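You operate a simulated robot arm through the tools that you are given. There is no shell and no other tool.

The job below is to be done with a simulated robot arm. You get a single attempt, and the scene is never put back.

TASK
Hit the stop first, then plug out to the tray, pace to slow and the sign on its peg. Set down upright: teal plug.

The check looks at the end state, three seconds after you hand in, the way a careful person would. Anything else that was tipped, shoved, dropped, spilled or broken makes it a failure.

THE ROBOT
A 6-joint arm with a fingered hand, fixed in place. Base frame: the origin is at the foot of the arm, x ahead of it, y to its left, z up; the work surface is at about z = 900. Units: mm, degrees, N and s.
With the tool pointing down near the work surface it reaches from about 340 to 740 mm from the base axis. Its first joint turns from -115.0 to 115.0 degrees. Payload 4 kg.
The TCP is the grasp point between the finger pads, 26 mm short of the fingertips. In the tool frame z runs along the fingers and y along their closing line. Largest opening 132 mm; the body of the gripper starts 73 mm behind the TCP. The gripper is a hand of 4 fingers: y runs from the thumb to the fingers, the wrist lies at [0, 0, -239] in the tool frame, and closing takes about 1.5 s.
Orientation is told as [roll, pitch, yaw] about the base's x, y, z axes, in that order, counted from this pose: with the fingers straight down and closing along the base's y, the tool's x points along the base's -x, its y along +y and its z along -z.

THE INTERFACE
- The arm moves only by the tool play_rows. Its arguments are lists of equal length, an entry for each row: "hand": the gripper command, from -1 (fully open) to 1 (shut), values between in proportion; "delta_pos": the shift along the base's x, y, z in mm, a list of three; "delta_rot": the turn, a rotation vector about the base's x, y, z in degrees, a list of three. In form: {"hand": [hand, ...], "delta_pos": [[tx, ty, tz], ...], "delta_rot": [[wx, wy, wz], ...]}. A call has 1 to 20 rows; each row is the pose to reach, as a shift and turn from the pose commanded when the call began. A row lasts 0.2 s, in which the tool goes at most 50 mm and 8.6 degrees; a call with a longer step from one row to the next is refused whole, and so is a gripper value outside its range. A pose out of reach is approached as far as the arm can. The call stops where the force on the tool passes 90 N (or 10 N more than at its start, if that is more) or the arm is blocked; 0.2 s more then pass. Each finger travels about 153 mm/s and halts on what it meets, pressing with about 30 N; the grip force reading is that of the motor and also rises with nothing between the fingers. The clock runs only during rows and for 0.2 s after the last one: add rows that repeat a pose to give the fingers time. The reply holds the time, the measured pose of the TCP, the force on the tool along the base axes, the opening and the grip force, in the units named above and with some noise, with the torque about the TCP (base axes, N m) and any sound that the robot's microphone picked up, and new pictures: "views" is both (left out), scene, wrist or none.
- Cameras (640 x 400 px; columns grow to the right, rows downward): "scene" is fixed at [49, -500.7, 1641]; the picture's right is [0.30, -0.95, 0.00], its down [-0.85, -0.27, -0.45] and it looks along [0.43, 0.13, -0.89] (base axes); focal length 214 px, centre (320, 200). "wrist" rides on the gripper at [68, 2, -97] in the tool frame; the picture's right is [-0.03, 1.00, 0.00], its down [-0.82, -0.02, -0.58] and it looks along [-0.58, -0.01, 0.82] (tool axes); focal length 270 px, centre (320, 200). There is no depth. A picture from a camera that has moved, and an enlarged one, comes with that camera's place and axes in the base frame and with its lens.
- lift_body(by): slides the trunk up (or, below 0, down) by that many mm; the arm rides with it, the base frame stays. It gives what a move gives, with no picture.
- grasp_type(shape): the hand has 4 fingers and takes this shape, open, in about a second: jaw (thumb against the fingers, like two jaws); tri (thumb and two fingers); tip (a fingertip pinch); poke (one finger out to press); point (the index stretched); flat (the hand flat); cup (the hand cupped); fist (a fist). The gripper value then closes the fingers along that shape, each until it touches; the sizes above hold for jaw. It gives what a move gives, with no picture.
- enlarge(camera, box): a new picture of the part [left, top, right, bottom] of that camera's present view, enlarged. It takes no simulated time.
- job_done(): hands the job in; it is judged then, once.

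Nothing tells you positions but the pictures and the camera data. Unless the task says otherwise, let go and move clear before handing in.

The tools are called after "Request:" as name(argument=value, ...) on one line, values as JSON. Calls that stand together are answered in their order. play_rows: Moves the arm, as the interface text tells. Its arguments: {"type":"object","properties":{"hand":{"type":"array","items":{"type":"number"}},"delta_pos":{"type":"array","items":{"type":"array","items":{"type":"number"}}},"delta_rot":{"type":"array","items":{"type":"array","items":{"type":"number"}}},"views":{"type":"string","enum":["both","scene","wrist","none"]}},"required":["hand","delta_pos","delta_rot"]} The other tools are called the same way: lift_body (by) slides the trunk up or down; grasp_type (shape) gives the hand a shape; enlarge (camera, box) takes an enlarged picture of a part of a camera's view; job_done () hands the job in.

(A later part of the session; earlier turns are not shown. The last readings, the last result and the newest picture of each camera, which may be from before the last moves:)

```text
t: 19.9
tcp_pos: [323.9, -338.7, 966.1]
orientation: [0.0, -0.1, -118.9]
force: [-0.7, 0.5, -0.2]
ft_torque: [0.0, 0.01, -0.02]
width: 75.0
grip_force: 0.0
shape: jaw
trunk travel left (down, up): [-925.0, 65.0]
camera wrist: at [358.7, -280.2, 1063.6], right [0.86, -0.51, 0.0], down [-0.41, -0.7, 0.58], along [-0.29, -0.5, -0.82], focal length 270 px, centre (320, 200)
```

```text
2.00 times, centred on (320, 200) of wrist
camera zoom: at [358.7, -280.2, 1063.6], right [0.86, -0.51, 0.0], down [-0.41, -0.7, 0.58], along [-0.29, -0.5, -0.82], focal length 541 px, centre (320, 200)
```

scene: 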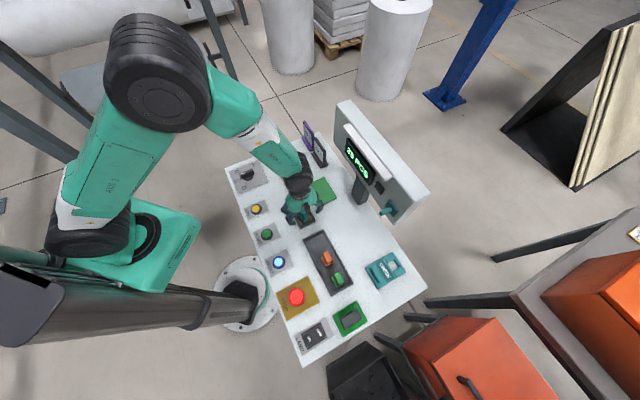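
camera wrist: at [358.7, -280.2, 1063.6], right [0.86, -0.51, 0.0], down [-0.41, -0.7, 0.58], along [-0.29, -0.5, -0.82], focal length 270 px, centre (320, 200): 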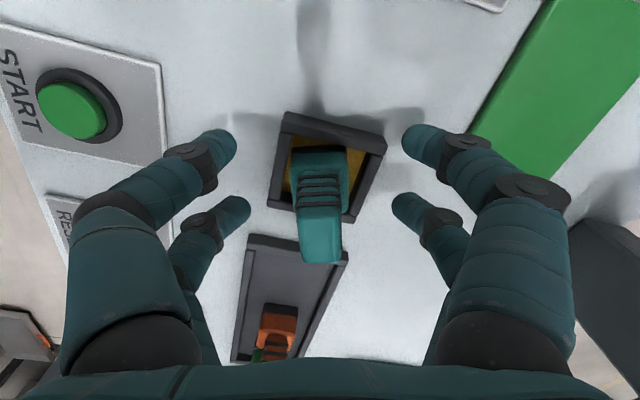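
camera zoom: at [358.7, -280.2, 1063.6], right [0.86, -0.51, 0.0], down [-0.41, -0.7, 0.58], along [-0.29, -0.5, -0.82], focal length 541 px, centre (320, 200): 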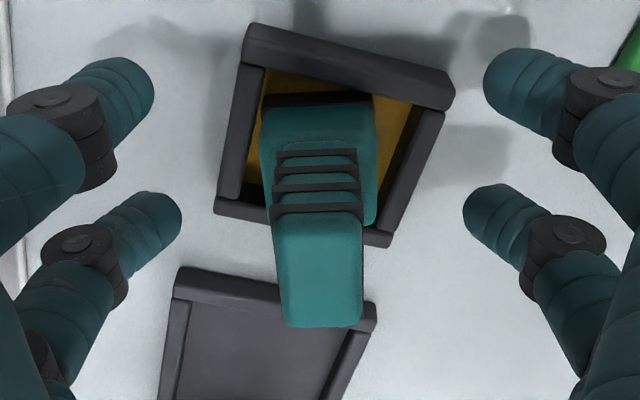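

Now the plug is square to the tool, with the far pair at its middle. Closing.

Request:
play_rows(hand=[0.2, 0.6, 1, 1, 1, 1, 1, 1], delta_pos=[[0, 0, 0], [0, 0, 0], [0, 0, 0], [0, 0, 0], [0, 0, 0], [0, 0, 0], [0, 0, 0], [0, 0, 0]], delta_rot=[[0, 0, 0], [0, 0, 0], [0, 0, 0], [0, 0, 0], [0, 0, 0], [0, 0, 0], [0, 0, 0], [0, 0, 0]], views="wrist")

Request:
enlarge(camera="wrist", box=[230, 100, 410, 300])

```text
t: 21.7
tcp_pos: [322.6, -339.0, 966.6]
orientation: [0.0, 0.1, -118.9]
force: [-0.1, -0.1, -0.5]
ft_torque: [0.04, -0.06, 0.0]
width: 0.0
grip_force: 29.6
shape: tri
trunk travel left (down, up): [-925.0, 65.0]
camera wrist: at [358.7, -280.3, 1063.6], right [0.86, -0.51, 0.0], down [-0.41, -0.7, 0.58], along [-0.29, -0.5, -0.82], focal length 270 px, centre (320, 200)
```

wrist: 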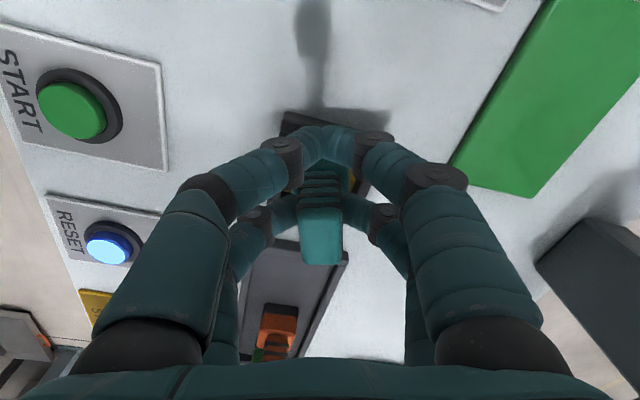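

```text
2.00 times, centred on (320, 200) of wrist
camera zoom: at [358.7, -280.3, 1063.6], right [0.86, -0.51, 0.0], down [-0.41, -0.7, 0.58], along [-0.29, -0.5, -0.82], focal length 541 px, centre (320, 200)
```

zoom: 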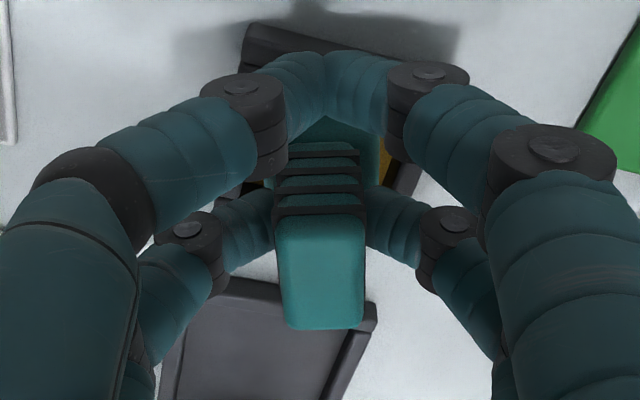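

The far pair is holding the plug squarely. I'll lift straight up and check the hold.

Request:
play_rows(hand=[1, 1, 1, 1, 1, 1, 1], delta_pos=[[0, 0, 6], [0, 0, 15], [0, 0, 28], [0, 0, 45], [0, 0, 62], [0, 0, 80], [0, 0, 80]], delta_rot=[[0, 0, 0], [0, 0, 0], [0, 0, 0], [0, 0, 0], [0, 0, 0], [0, 0, 0], [0, 0, 0]])

Request:
enlarge(camera="wrist", box=[200, 80, 440, 300])

Request:
enlarge(camera="scene", box=[270, 160, 370, 240])

```text
t: 23.3
tcp_pos: [323.4, -339.3, 1046.5]
orientation: [-0.1, 0.1, -119.0]
force: [1.0, -0.5, -1.3]
ft_torque: [-0.02, -0.03, 0.01]
width: 0.0
grip_force: 29.9
shape: tri
trunk travel left (down, up): [-925.0, 65.0]
camera wrist: at [359.0, -280.7, 1143.6], right [0.86, -0.51, 0.0], down [-0.41, -0.7, 0.58], along [-0.29, -0.5, -0.82], focal length 270 px, centre (320, 200)
```

scene: 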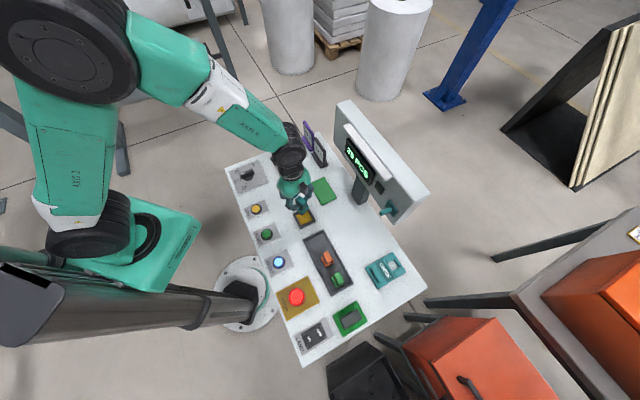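
wrist: 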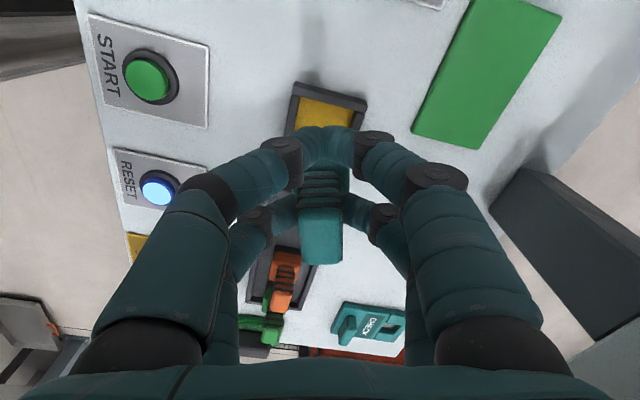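

```text
1.82 times, centred on (320, 190) of wrist
camera zoom: at [359.0, -280.7, 1143.6], right [0.86, -0.51, 0.0], down [-0.41, -0.7, 0.58], along [-0.29, -0.5, -0.82], focal length 491 px, centre (320, 218)
```

zoom: 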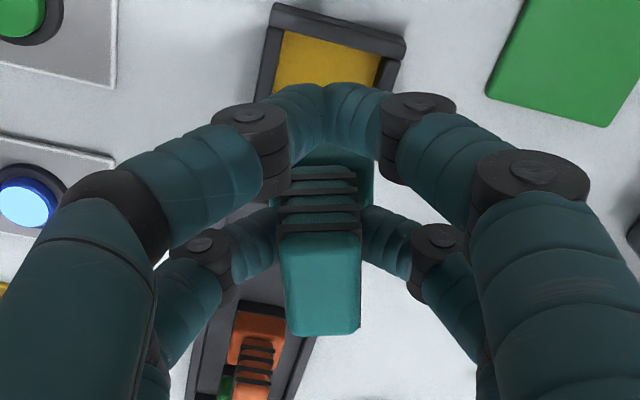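

```text
5.00 times, centred on (320, 200) of scene
camera zoom: at [49.0, -500.7, 1641.0], right [0.3, -0.95, 0.0], down [-0.85, -0.27, -0.45], along [0.43, 0.13, -0.89], focal length 1072 px, centre (320, 200)
```

zoom: 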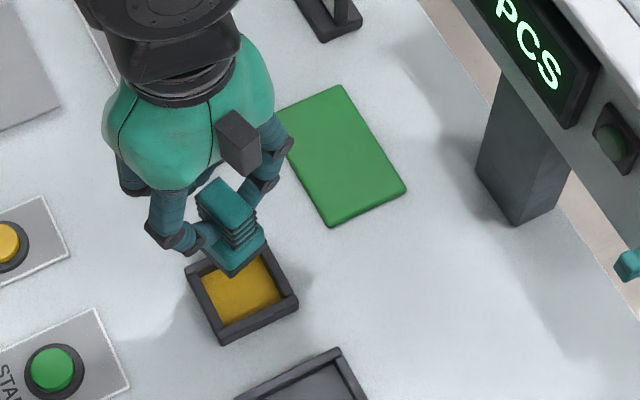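

The plug came out cleanly and is held upright. I'll carry it over the empty end of the tray (target centre about (233,-439)), turning back to the tray's axis on the way.

Request:
play_rows(hand=[1, 1, 1, 1, 1, 1], delta_pos=[[-15, -17, 0], [-33, -37, 0], [-52, -58, 0], [-68, -75, 0], [-76.3, -84.8, 0], [-76.3, -84.8, 0]], delta_rot=[[0, 0, -3], [0, 0, -7], [0, 0, -11], [0, 0, -15], [0, 0, -16], [0, 0, -16]])

Request:
enlarge(camera="wrist", box=[200, 80, 440, 330])

Request:
enlarge(camera="scene", box=[270, 200, 380, 300])

```text
t: 24.7
tcp_pos: [246.9, -424.2, 1046.4]
orientation: [0.0, 0.0, -135.0]
force: [0.2, -0.3, -1.1]
ft_torque: [0.04, -0.01, -0.01]
width: 0.2
grip_force: 30.1
shape: tri
trunk travel left (down, up): [-925.0, 65.0]
camera wrist: at [298.5, -377.1, 1143.4], right [0.69, -0.73, 0.0], down [-0.59, -0.56, 0.58], along [-0.42, -0.4, -0.82], focal length 270 px, centre (320, 200)
```

scene: 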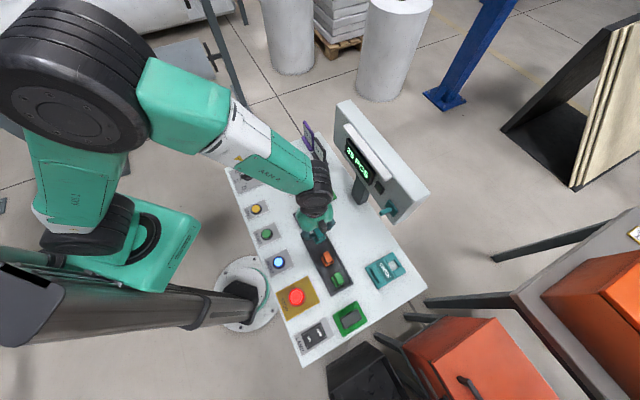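
wrist: 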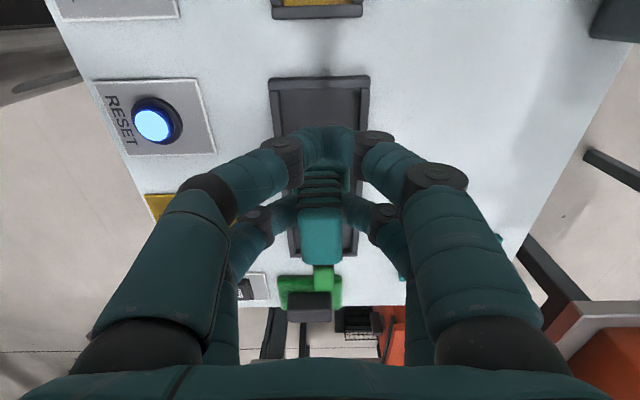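

```text
1.60 times, centred on (320, 205) of wrist
camera zoom: at [298.5, -377.1, 1143.4], right [0.69, -0.73, 0.0], down [-0.59, -0.56, 0.58], along [-0.42, -0.4, -0.82], focal length 432 px, centre (320, 192)
```

zoom: 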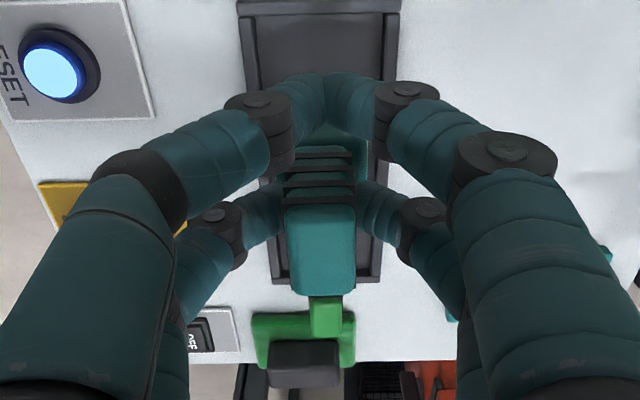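

```text
4.00 times, centred on (325, 250) of scene
camera zoom: at [49.0, -500.7, 1641.0], right [0.3, -0.95, 0.0], down [-0.85, -0.27, -0.45], along [0.43, 0.13, -0.89], focal length 858 px, centre (300, 0)
```

zoom: 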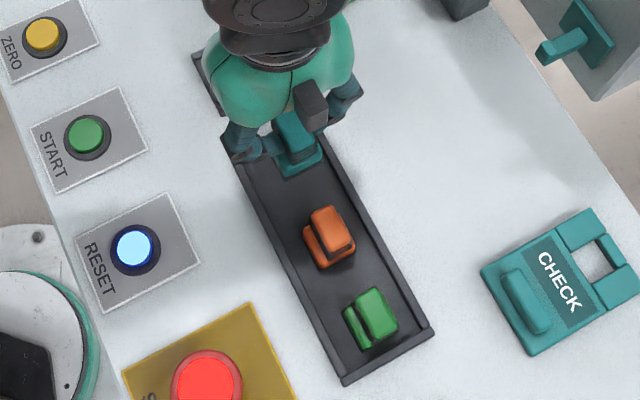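

The plug hangs over the empty end of the tray, on its axis. I'll lower it to just above the floor.

Request:
play_rows(hand=[1, 1, 1, 1, 1, 1], delta_pos=[[0, 0, -20], [0, 0, -40], [0, 0, -58], [0, 0, -68], [0, 0, -73], [0, 0, -73]], delta_rot=[[0, 0, 0], [0, 0, 0], [0, 0, 0], [0, 0, 0], [0, 0, 0], [0, 0, 0]])

Request:
enlarge(camera="scene", box=[290, 210, 370, 300])

Request:
enlarge(camera="wrist", box=[220, 80, 420, 280])

```text
t: 26.1
tcp_pos: [247.9, -424.1, 972.0]
orientation: [0.0, 0.0, -135.0]
force: [-0.4, -0.2, -1.8]
ft_torque: [0.01, -0.02, 0.0]
width: 0.2
grip_force: 29.9
shape: tri
trunk travel left (down, up): [-925.0, 65.0]
camera wrist: at [298.3, -376.9, 1070.1], right [0.69, -0.72, 0.0], down [-0.59, -0.56, 0.58], along [-0.42, -0.4, -0.82], focal length 270 px, centre (320, 200)
```

scene: 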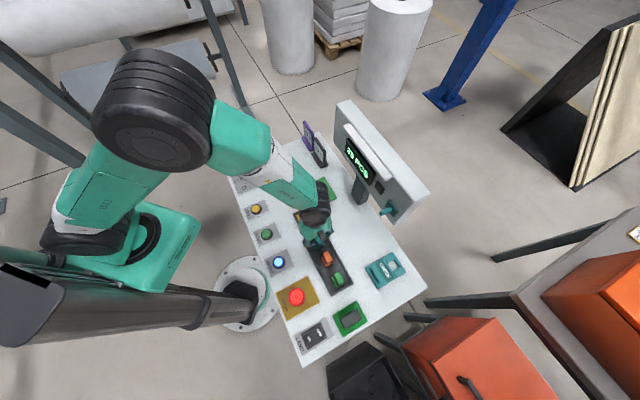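
wrist: 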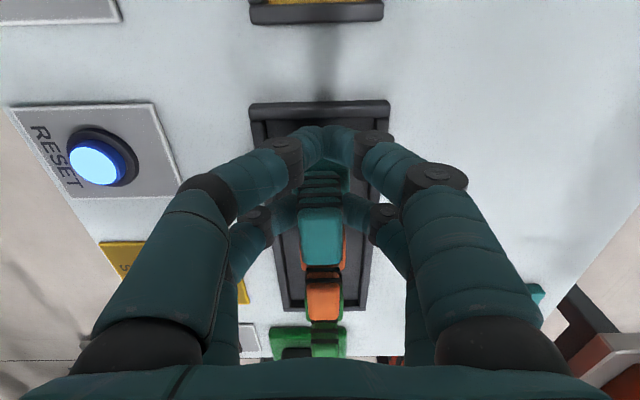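

```text
4.44 times, centred on (330, 255) of scene
camera zoom: at [49.0, -500.7, 1641.0], right [0.3, -0.95, 0.0], down [-0.85, -0.27, -0.45], along [0.43, 0.13, -0.89], focal length 953 px, centre (276, -44)
```

zoom: 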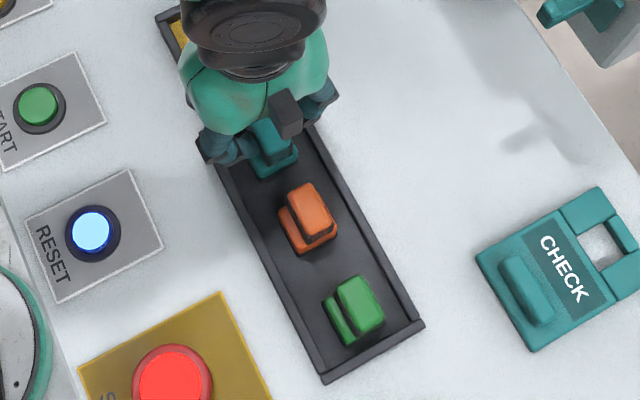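

```text
2.00 times, centred on (320, 180) of wrist
camera zoom: at [298.3, -376.9, 1070.1], right [0.69, -0.72, 0.0], down [-0.59, -0.56, 0.58], along [-0.42, -0.4, -0.82], focal length 541 px, centre (320, 240)
```

zoom: 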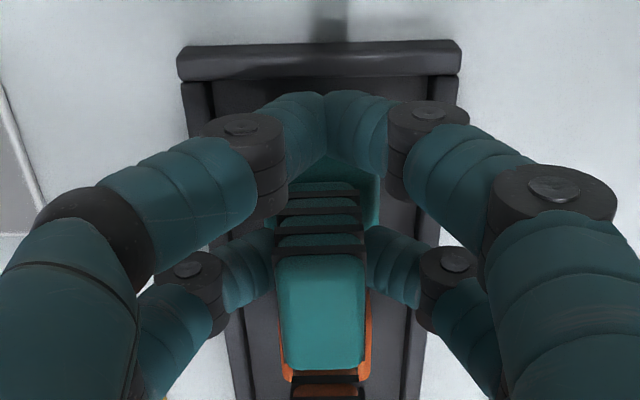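

The plug is centred in the tray, with a clear gap to the orange plug. I'll lower it the last few millimetres slowly, watching the force.

Request:
play_rows(hand=[1, 1, 1, 1], delta_pos=[[0, 0, -2], [0, 0, -4], [0, 0, -6], [0, 0, -6]], delta_rot=[[0, 0, 0], [0, 0, 0], [0, 0, 0], [0, 0, 0]], views="wrist")

```text
t: 27.1
tcp_pos: [246.2, -424.1, 966.8]
orientation: [0.0, 0.0, -135.0]
force: [-0.1, 0.9, -0.8]
ft_torque: [0.04, 0.02, 0.02]
width: 0.0
grip_force: 29.9
shape: tri
trunk travel left (down, up): [-925.0, 65.0]
camera wrist: at [297.9, -377.0, 1064.0], right [0.69, -0.72, 0.0], down [-0.59, -0.56, 0.58], along [-0.42, -0.4, -0.82], focal length 270 px, centre (320, 200)
```

wrist: 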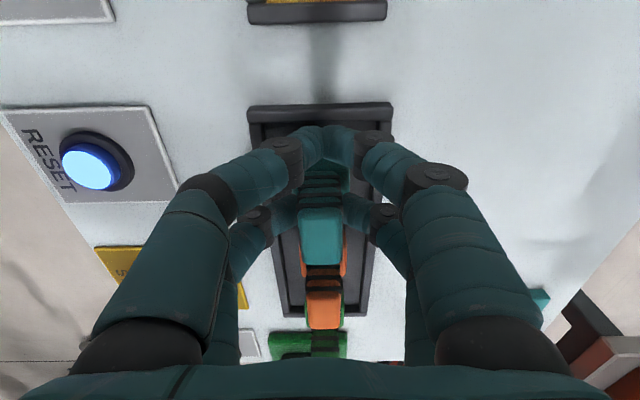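

Request:
play_rows(hand=[1, 1, 1], delta_pos=[[0, 0, -1], [0, 0, -2], [0, 0, -2]], delta_rot=[[0, 0, 0], [0, 0, 0], [0, 0, 0]], views="none")

```text
t: 27.9
tcp_pos: [247.4, -423.5, 965.7]
orientation: [-0.1, 0.0, -134.9]
force: [0.3, -0.3, 2.5]
ft_torque: [-0.05, 0.04, 0.02]
width: 0.0
grip_force: 30.1
shape: tri
trunk travel left (down, up): [-925.0, 65.0]
```

The force rose by about 4 N, so the plug is touching the tray floor. I'll let go and lift clear straight up.

Request:
play_rows(hand=[0.7, 0.4, 0.1, -0.2, -0.2, -0.2, -0.2, -0.2, -0.2, -0.2], delta_pos=[[0, 0, 0], [0, 0, 0], [0, 0, 0], [0, 0, 0], [0, 0, 0], [0, 0, 15], [0, 0, 40], [0, 0, 75], [0, 0, 120], [0, 0, 165]], delta_rot=[[0, 0, 0], [0, 0, 0], [0, 0, 0], [0, 0, 0], [0, 0, 0], [0, 0, 0], [0, 0, 0], [0, 0, 0], [0, 0, 0], [0, 0, 0]])

Request:
enlarge(camera="scene", box=[290, 210, 370, 300])

Request:
enlarge(camera="wrist", box=[220, 80, 420, 280])

```text
t: 30.1
tcp_pos: [246.4, -423.2, 1131.1]
orientation: [0.1, -0.1, -135.0]
force: [-0.1, 1.4, -0.2]
ft_torque: [-0.01, -0.01, 0.0]
width: 75.1
grip_force: 0.1
shape: jaw
trunk travel left (down, up): [-925.0, 65.0]
camera wrist: at [297.3, -375.9, 1228.7], right [0.69, -0.72, 0.0], down [-0.59, -0.56, 0.58], along [-0.42, -0.4, -0.82], focal length 270 px, centre (320, 200)
```

scene: 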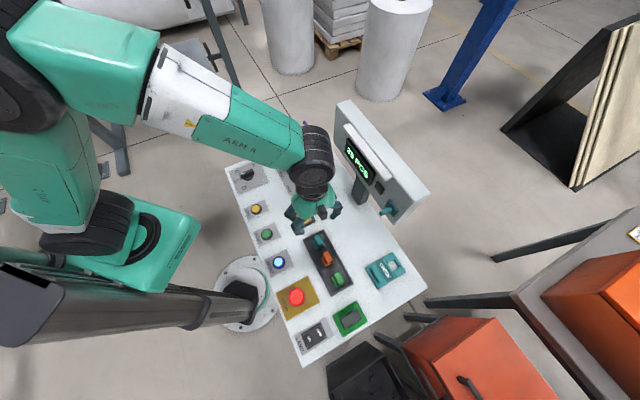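
wrist: 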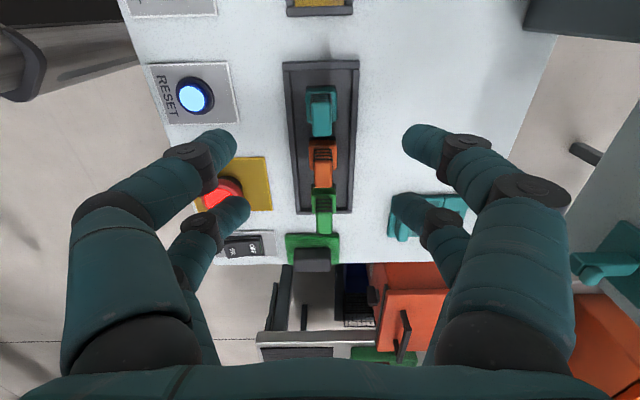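

```text
4.44 times, centred on (330, 255) of scene
camera zoom: at [49.0, -500.7, 1641.0], right [0.3, -0.95, 0.0], down [-0.85, -0.27, -0.45], along [0.43, 0.13, -0.89], focal length 953 px, centre (276, -44)
```

zoom: 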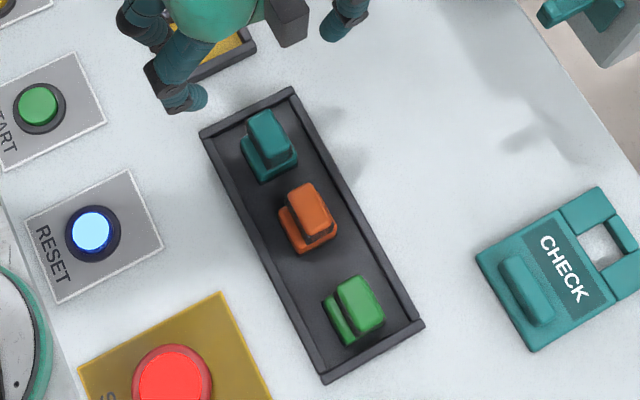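

```text
2.00 times, centred on (320, 180) of wrist
camera zoom: at [297.3, -375.9, 1228.7], right [0.69, -0.72, 0.0], down [-0.59, -0.56, 0.58], along [-0.42, -0.4, -0.82], focal length 541 px, centre (320, 240)
```

zoom: 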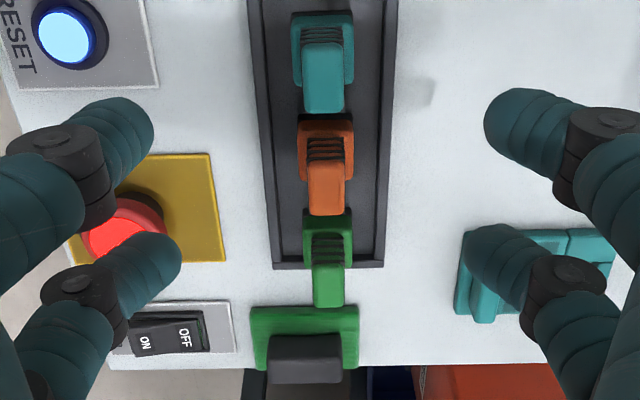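

The teal plug stands upright in the tray and nothing else moved. Next is the PACE slider, whose knob is at HALF near (498,-230) and needs to go about 75 mm to SLOW. I'll turn to −45° and look at it closely.

Request:
play_rows(hand=[-0.2, -0.2, -0.2, -0.2, -0.2, -0.2, -0.2, -0.2, -0.2, -0.2, -0.2, -0.2], delta_pos=[[15, 22, 0], [30, 44, 0], [45, 66, 0], [60, 88, 0], [75, 110, 0], [90, 132, -5], [105, 154, -10], [120, 176, -20], [135, 198, -30], [150, 220, -40], [166, 243, -50], [181, 265, -50]], delta_rot=[[0, 0, 7.5], [0, 0, 15], [0, 0, 22.5], [0, 0, 30], [0, 0, 37.5], [0, 0, 45], [0, 0, 52.5], [0, 0, 60], [0, 0, 67.5], [0, 0, 75], [0, 0, 82.5], [0, 0, 90]])

Request:
enlarge(camera="wrist", box=[180, 80, 460, 280])

Request:
enlarge(camera="scene", box=[220, 110, 340, 200])

```text
t: 32.7
tcp_pos: [428.2, -157.8, 1079.3]
orientation: [0.0, 0.0, -44.9]
force: [0.2, 0.8, 0.4]
ft_torque: [0.0, 0.03, 0.02]
width: 75.2
grip_force: 0.1
shape: jaw
trunk travel left (down, up): [-925.0, 65.0]
camera wrist: at [382.7, -109.2, 1177.2], right [0.72, 0.69, 0.0], down [0.56, -0.59, 0.58], along [0.4, -0.42, -0.82], focal length 270 px, centre (320, 200)
```

scene: 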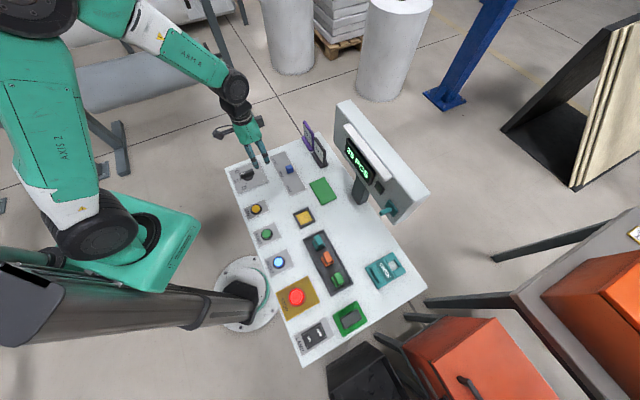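
wrist: 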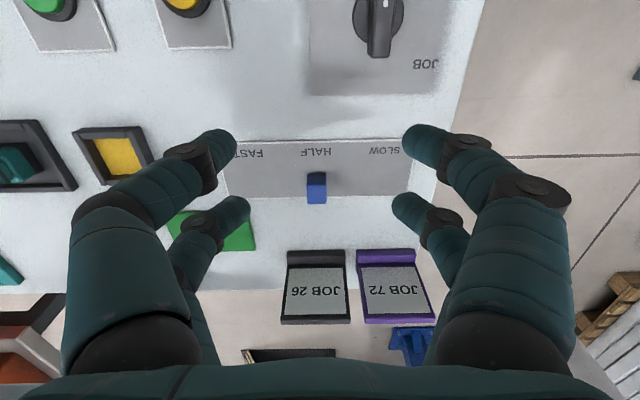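

```text
2.00 times, centred on (320, 180) of wrist
camera zoom: at [382.7, -109.2, 1177.2], right [0.72, 0.69, 0.0], down [0.56, -0.59, 0.58], along [0.4, -0.42, -0.82], focal length 541 px, centre (320, 240)
```

zoom: 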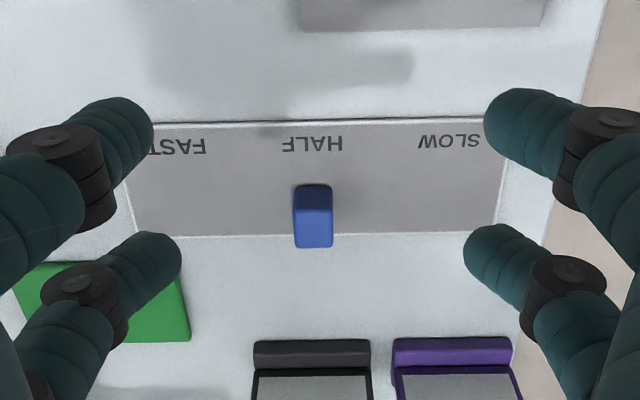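

```text
4.44 times, centred on (280, 155) of scene
camera zoom: at [49.0, -500.7, 1641.0], right [0.3, -0.95, 0.0], down [-0.85, -0.27, -0.45], along [0.43, 0.13, -0.89], focal length 953 px, centre (498, 400)
```

zoom: 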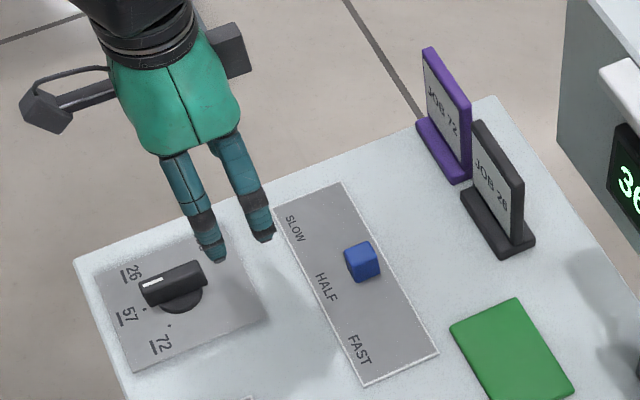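

The slider knob is at about (497.5,-233), 25 mm tall, and SLOW is 74.5 mm farther along the slot. I'll put the near finger pair over the knob and look before closing.

Request:
play_rows(hand=[-0.2, -0.2, -0.2, -0.2, -0.2, -0.2, -0.2, -0.2], delta_pos=[[25, -26, 0], [55, -57, 0], [83.8, -87.3, 0], [83.8, -87.3, -40], [83.8, -87.3, -80], [83.8, -87.3, -110], [83.8, -87.3, -125], [83.8, -87.3, -125]], delta_rot=[[0, 0, 0], [0, 0, 0], [0, 0, 0], [0, 0, 0], [0, 0, 0], [0, 0, 0], [0, 0, 0], [0, 0, 0]])

Request:
enlarge(camera="wrist", box=[200, 60, 440, 240])

Request:
enlarge(camera="scene", box=[240, 110, 340, 200])

```text
t: 34.5
tcp_pos: [512.2, -246.3, 955.6]
orientation: [-0.1, 0.0, -45.0]
force: [1.1, -0.3, -0.1]
ft_torque: [0.0, -0.02, 0.05]
width: 75.4
grip_force: 0.2
shape: jaw
trunk travel left (down, up): [-925.0, 65.0]
camera wrist: at [465.5, -196.6, 1052.4], right [0.72, 0.69, 0.0], down [0.56, -0.59, 0.58], along [0.4, -0.42, -0.82], focal length 270 px, centre (320, 200)
```

scene: 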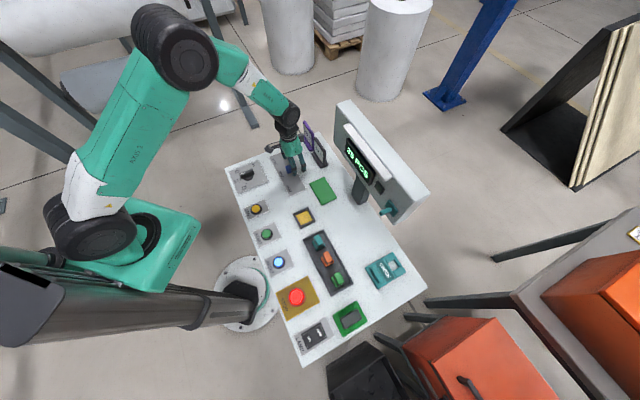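
wrist: 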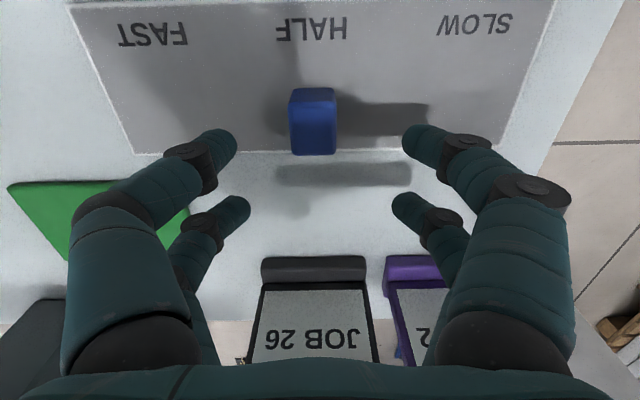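

```text
2.22 times, centred on (320, 150) of wrist
camera zoom: at [465.5, -196.6, 1052.4], right [0.72, 0.69, 0.0], down [0.56, -0.59, 0.58], along [0.4, -0.42, -0.82], focal length 601 px, centre (320, 311)
```

zoom: 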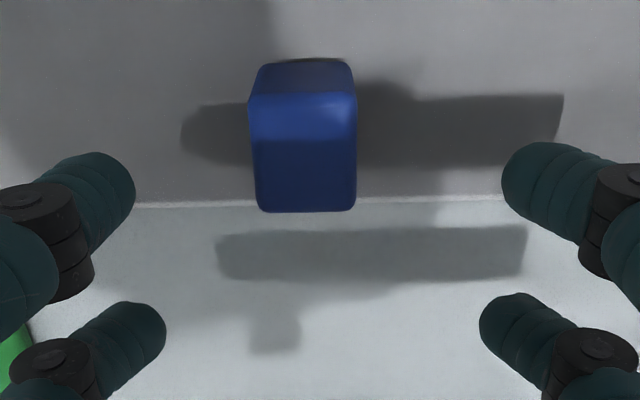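

```text
4.44 times, centred on (290, 155) of scene
camera zoom: at [49.0, -500.7, 1641.0], right [0.3, -0.95, 0.0], down [-0.85, -0.27, -0.45], along [0.43, 0.13, -0.89], focal length 953 px, centre (453, 400)
```

zoom: 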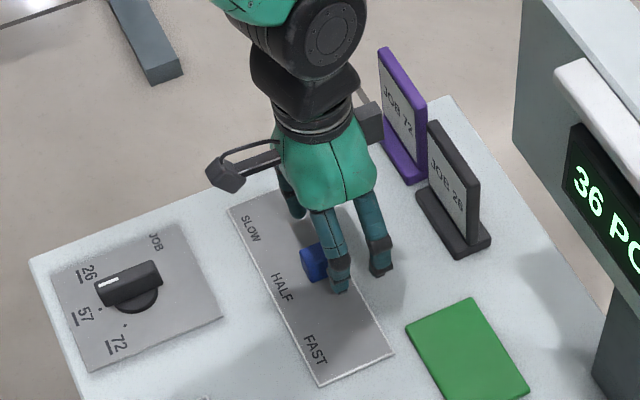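

The knob lies between the near pair, about 2 mm left of centre. I'll correct that, lower to fingertip height, and close.

Request:
play_rows(hand=[-0.2, -0.2, -0.2, 0.2, 0.6, 1, 1, 1, 1], delta_pos=[[-1.4, -1.4, -8], [-1.4, -1.4, -16], [-1.4, -1.4, -18.7], [-1.4, -1.4, -18.7], [-1.4, -1.4, -18.7], [-1.4, -1.4, -18.7], [-1.4, -1.4, -18.7], [-1.4, -1.4, -18.7], [-1.4, -1.4, -18.7]], delta_rot=[[0, 0, 0], [0, 0, 0], [0, 0, 0], [0, 0, 0], [0, 0, 0], [0, 0, 0], [0, 0, 0], [0, 0, 0], [0, 0, 0]])

Request:
enlarge(camera="wrist", box=[200, 60, 440, 240])

Request:
enlarge(camera="scene", box=[240, 110, 340, 200])

```text
t: 36.5
tcp_pos: [510.3, -248.2, 936.0]
orientation: [0.0, 0.0, -45.0]
force: [0.0, -0.5, -2.9]
ft_torque: [-0.03, -0.04, -0.01]
width: 7.3
grip_force: 29.9
shape: tri
trunk travel left (down, up): [-925.0, 65.0]
camera wrist: at [464.0, -198.1, 1033.3], right [0.72, 0.69, 0.0], down [0.56, -0.59, 0.58], along [0.4, -0.42, -0.82], focal length 270 px, centre (320, 200)
```

scene: 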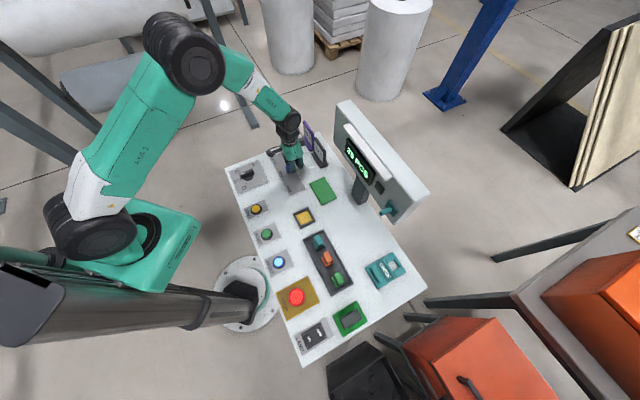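
wrist: 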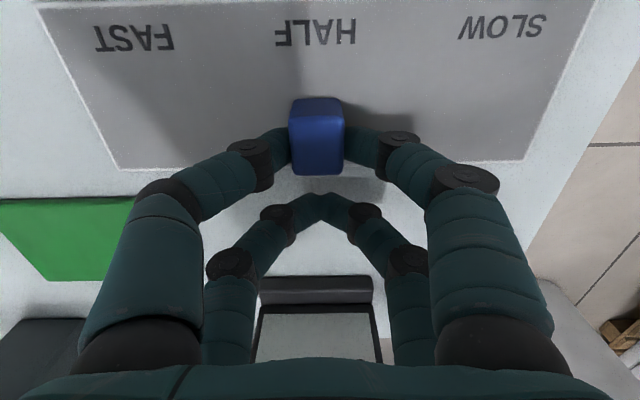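

```text
2.22 times, centred on (320, 150) of wrist
camera zoom: at [464.0, -198.1, 1033.3], right [0.72, 0.69, 0.0], down [0.56, -0.59, 0.58], along [0.4, -0.42, -0.82], focal length 601 px, centre (320, 311)
```

zoom: 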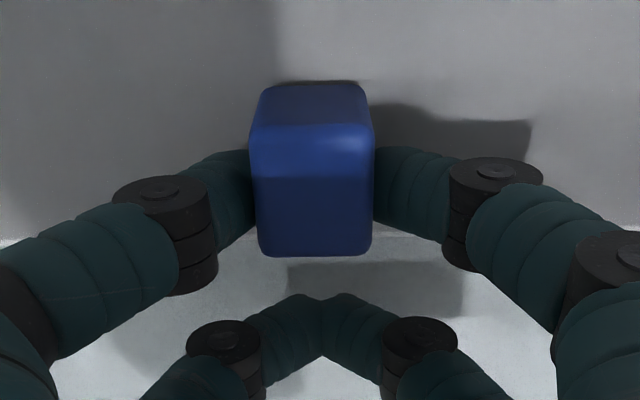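

```text
4.44 times, centred on (290, 155) of scene
camera zoom: at [49.0, -500.7, 1641.0], right [0.3, -0.95, 0.0], down [-0.85, -0.27, -0.45], along [0.43, 0.13, -0.89], focal length 953 px, centre (453, 400)
```

zoom: 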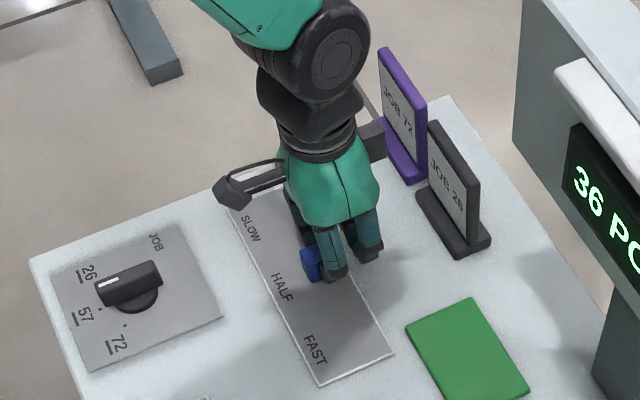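

The near pair has the knob pinched. I'll slide it along toward SLOW in small steps.

Request:
play_rows(hand=[1, 1, 1, 1, 1, 1, 1, 1], delta_pos=[[4, 4, 0], [11, 11, 0], [19, 19, 0], [27, 27, 0], [35, 35, 0], [43, 43, 0], [49.5, 49.5, 0], [49.5, 49.5, 0]], delta_rot=[[0, 0, 0], [0, 0, 0], [0, 0, 0], [0, 0, 0], [0, 0, 0], [0, 0, 0], [0, 0, 0], [0, 0, 0]])

Request:
enlarge(camera="wrist", box=[200, 0, 440, 180])

```text
t: 38.3
tcp_pos: [560.8, -197.3, 936.6]
orientation: [0.0, 0.0, -44.9]
force: [-0.6, 2.9, -5.6]
ft_torque: [-0.06, -0.06, -0.02]
width: 7.1
grip_force: 30.1
shape: tri
trunk travel left (down, up): [-925.0, 65.0]
camera wrist: at [514.0, -148.4, 1033.5], right [0.73, 0.69, 0.0], down [0.56, -0.59, 0.58], along [0.4, -0.42, -0.82], focal length 270 px, centre (320, 200)
```

scene: 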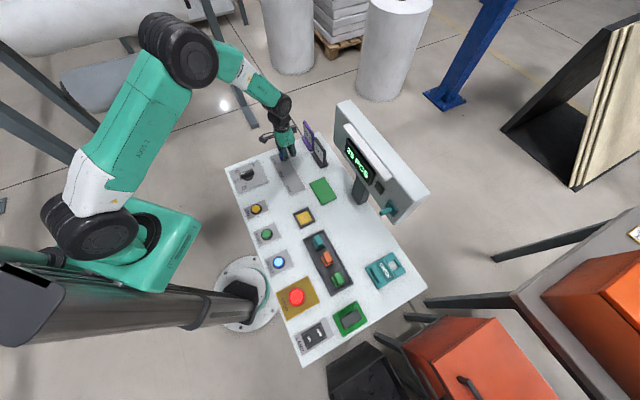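
wrist: 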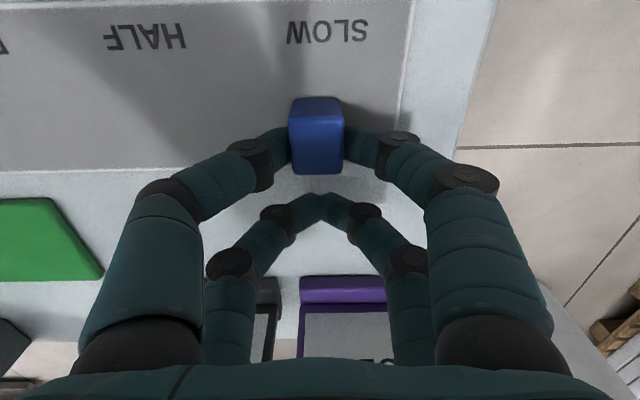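

```text
2.22 times, centred on (320, 90) of wrist
camera zoom: at [514.0, -148.4, 1033.5], right [0.73, 0.69, 0.0], down [0.56, -0.59, 0.58], along [0.4, -0.42, -0.82], focal length 601 px, centre (320, 444)
```

zoom: 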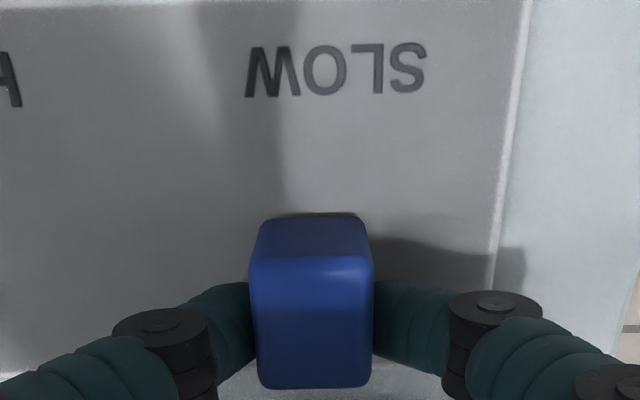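

About 5 mm remains to line up with SLOW. I'll make the final small moves and watch for an end stop.

Request:
play_rows(hand=[1, 1, 1, 1], delta_pos=[[1.5, 1.5, 0], [3, 3, 0], [3.7, 3.7, 0], [3.7, 3.7, 0]], delta_rot=[[0, 0, 0], [0, 0, 0], [0, 0, 0], [0, 0, 0]], views="wrist")

Request:
enlarge(camera="wrist", box=[200, 0, 440, 180])

```text
t: 39.3
tcp_pos: [564.6, -194.2, 936.0]
orientation: [0.1, 0.1, -44.9]
force: [-3.5, 0.6, -7.0]
ft_torque: [-0.08, -0.03, 0.04]
width: 7.2
grip_force: 30.0
shape: tri
trunk travel left (down, up): [-925.0, 65.0]
camera wrist: at [517.5, -145.0, 1033.6], right [0.72, 0.69, 0.0], down [0.56, -0.59, 0.58], along [0.4, -0.42, -0.82], focal length 270 px, centre (320, 200)
```

wrist: 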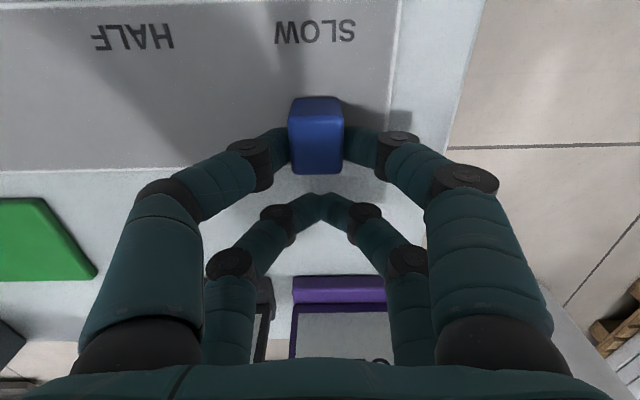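

```text
2.22 times, centred on (320, 90) of wrist
camera zoom: at [517.5, -145.0, 1033.6], right [0.72, 0.69, 0.0], down [0.56, -0.59, 0.58], along [0.4, -0.42, -0.82], focal length 601 px, centre (320, 444)
```

zoom: 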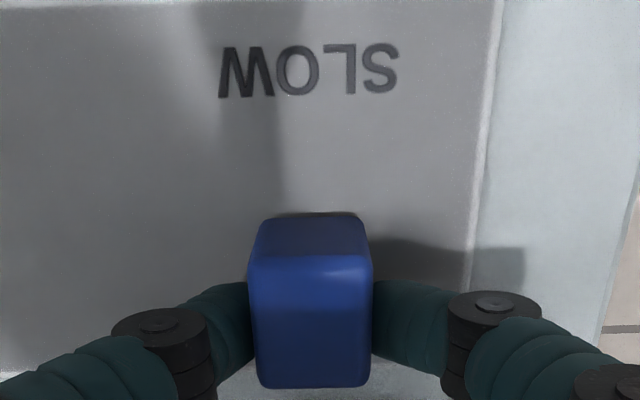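

The knob lines up with SLOW just as it did with HALF. I'll let go and lift straight up.

Request:
play_rows(hand=[0.6, 0.2, -0.2, -0.2, -0.2, -0.2, -0.2, -0.2, -0.2], delta_pos=[[0, 0, 0], [0, 0, 0], [0, 0, 0], [0, 0, 0], [0, 0, 20], [0, 0, 60], [0, 0, 105], [0, 0, 150], [0, 0, 190]], delta_rot=[[0, 0, 0], [0, 0, 0], [0, 0, 0], [0, 0, 0], [0, 0, 0], [0, 0, 0], [0, 0, 0], [0, 0, 0], [0, 0, 0]])

Request:
enlarge(camera="wrist", box=[180, 40, 460, 240])

Request:
enlarge(camera="scene", box=[340, 90, 440, 230])

```text
t: 41.3
tcp_pos: [561.8, -195.1, 1126.9]
orientation: [-0.1, 0.0, -45.0]
force: [0.1, -0.3, -0.1]
ft_torque: [0.01, -0.01, 0.04]
width: 75.0
grip_force: 0.1
shape: jaw
trunk travel left (down, up): [-925.0, 65.0]
camera wrist: at [516.1, -145.4, 1224.1], right [0.72, 0.69, 0.0], down [0.56, -0.59, 0.58], along [0.4, -0.42, -0.82], focal length 270 px, centre (320, 200)
```

scene: 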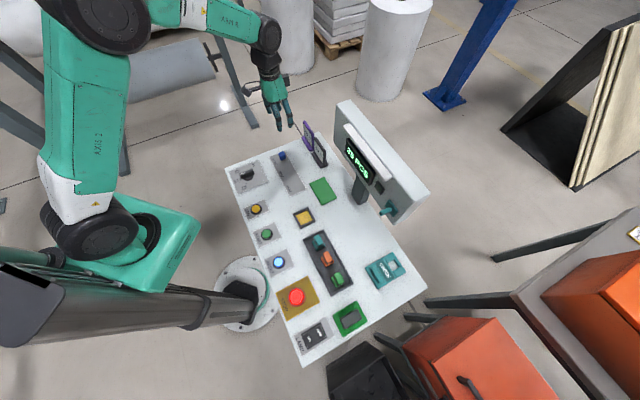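
wrist: 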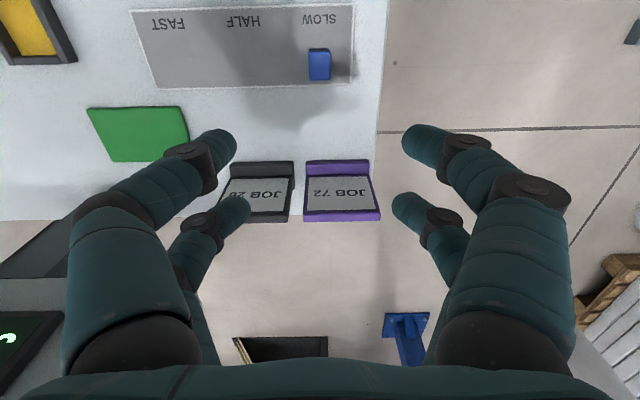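

```text
2.00 times, centred on (320, 140) of wrist
camera zoom: at [516.1, -145.4, 1224.1], right [0.72, 0.69, 0.0], down [0.56, -0.59, 0.58], along [0.4, -0.42, -0.82], focal length 541 px, centre (320, 320)
```

zoom: 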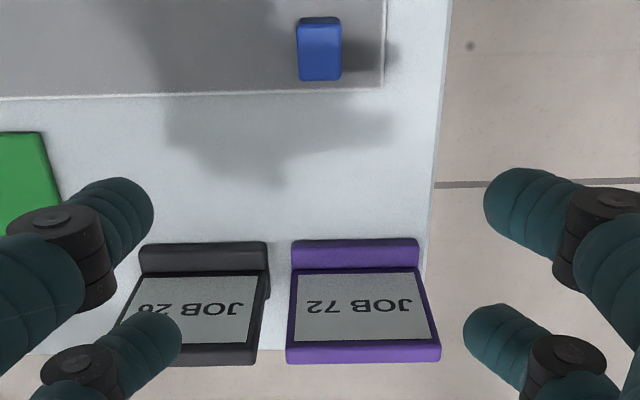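

```text
2.86 times, centred on (390, 160) of scene
camera zoom: at [49.0, -500.7, 1641.0], right [0.3, -0.95, 0.0], down [-0.85, -0.27, -0.45], along [0.43, 0.13, -0.89], focal length 613 px, centre (120, 314)
```

zoom: 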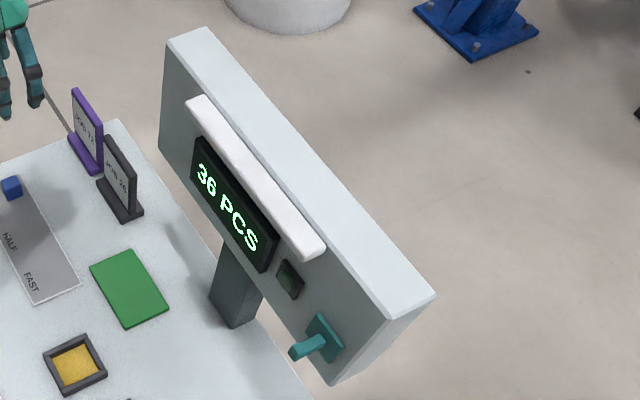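

The slider is at SLOW. Now the CHECK sign: it's about 77×112 mm lying flat, with a raised tab and a square hole at its far end. The peg sticks out of the panel near (317,-590,1105). I'll move to look at the peg up close.

Request:
play_rows(hand=[-0.2, -0.2, -0.2, -0.2, -0.2, -0.2, -0.2, -0.2, -0.2, -0.2, -0.2, -0.2], delta_pos=[[0, 0, 40], [0, 0, 84], [-30, -34, 84], [-60, -69, 84], [-90, -104, 84], [-120, -138, 84], [-150, -173, 84], [-180, -207, 84], [-210, -242, 84], [-240, -276, 84], [-270, -311, 84], [-297.6, -342.3, 84]], delta_rot=[[0, 0, 0], [0, 0, 0], [0, 0, 0], [0, 0, 0], [0, 0, 0], [0, 0, 0], [0, 0, 0], [0, 0, 0], [0, 0, 0], [0, 0, 0], [0, 0, 0], [0, 0, 0]])

Request:
enlarge(camera="wrist", box=[220, 120, 420, 280])

Request:
enlarge(camera="wrist", box=[100, 0, 400, 140])

```text
t: 43.9
tcp_pos: [266.1, -538.2, 1210.0]
orientation: [0.2, 0.2, -45.0]
force: [-0.2, 0.4, 0.4]
ft_torque: [-0.02, 0.01, -0.02]
width: 75.4
grip_force: 0.0
shape: jaw
trunk travel left (down, up): [-925.0, 65.0]
camera wrist: at [219.5, -489.3, 1307.7], right [0.72, 0.69, 0.0], down [0.56, -0.59, 0.58], along [0.4, -0.42, -0.82], focal length 270 px, centre (320, 200)
```

scene: 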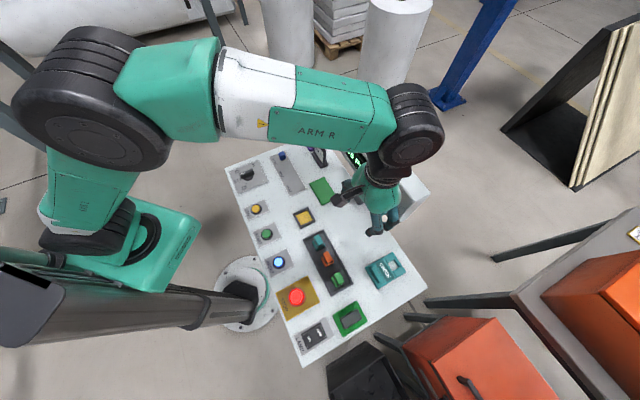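
wrist: 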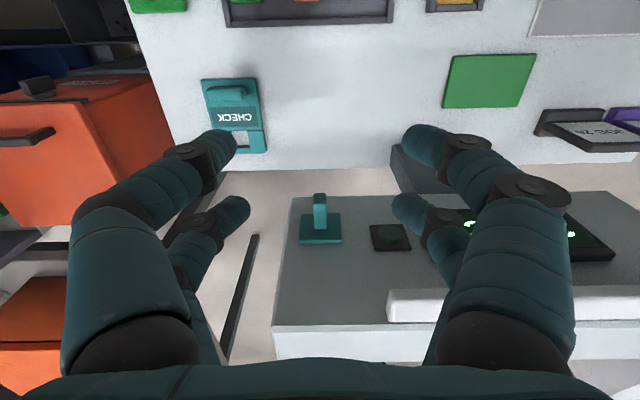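

```text
2.50 times, centred on (320, 200) of wrist
camera zoom: at [219.5, -489.3, 1307.7], right [0.72, 0.69, 0.0], down [0.56, -0.59, 0.58], along [0.4, -0.42, -0.82], focal length 676 px, centre (320, 200)
```

zoom: 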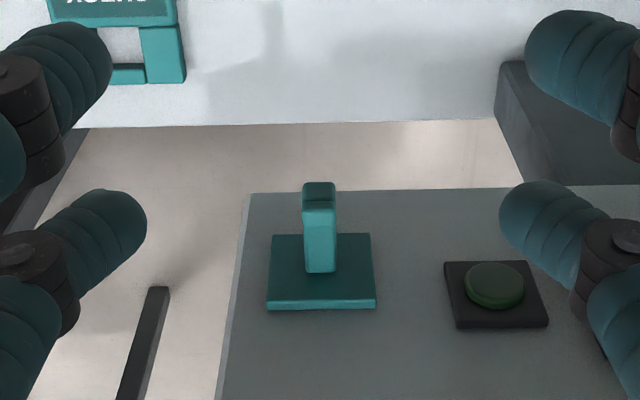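

```text
2.13 times, centred on (250, 70) of wrist
camera zoom: at [219.5, -489.3, 1307.7], right [0.72, 0.69, 0.0], down [0.56, -0.59, 0.58], along [0.4, -0.42, -0.82], focal length 577 px, centre (469, 477)
```

zoom: 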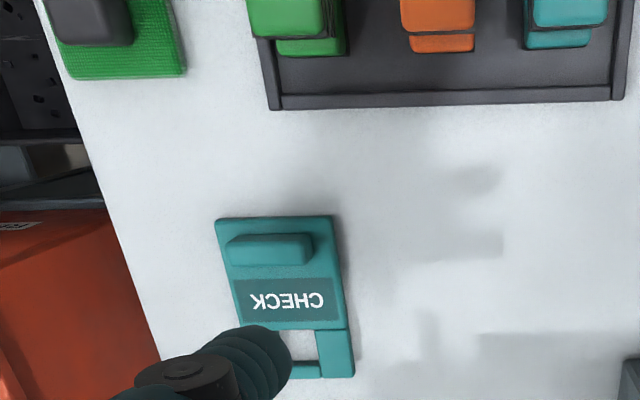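

Request:
enlarge(camera="wrist", box=[290, 180, 350, 250])

Request:
enlarge(camera="wrist", box=[190, 70, 280, 160])

```text
5.71 times, centred on (320, 215) of wrist
camera zoom: at [219.5, -489.3, 1307.7], right [0.72, 0.69, 0.0], down [0.56, -0.59, 0.58], along [0.4, -0.42, -0.82], focal length 1544 px, centre (320, 114)
```

zoom: 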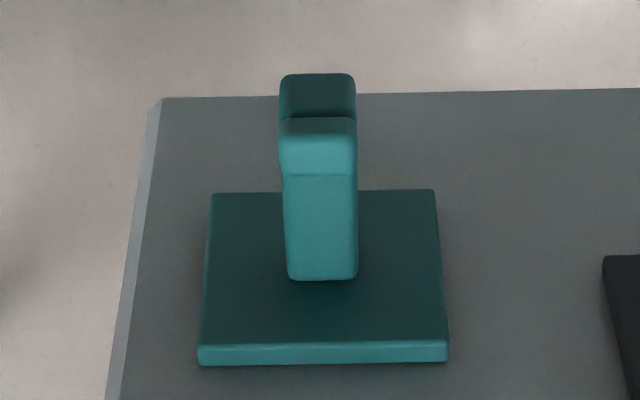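

```text
4.44 times, centred on (235, 115) of wrist
camera zoom: at [219.5, -489.3, 1307.7], right [0.72, 0.69, 0.0], down [0.56, -0.59, 0.58], along [0.4, -0.42, -0.82], focal length 1201 px, centre (698, 578)
```

zoom: 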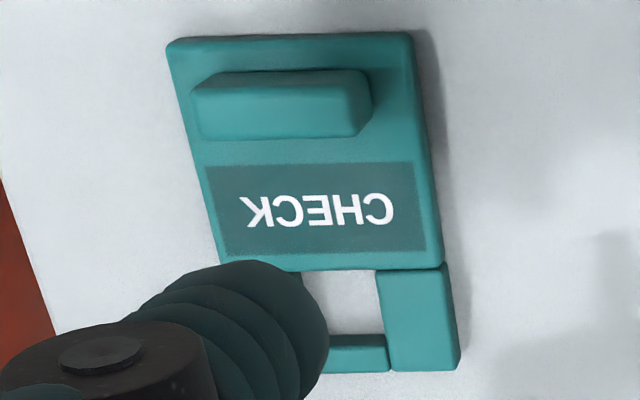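

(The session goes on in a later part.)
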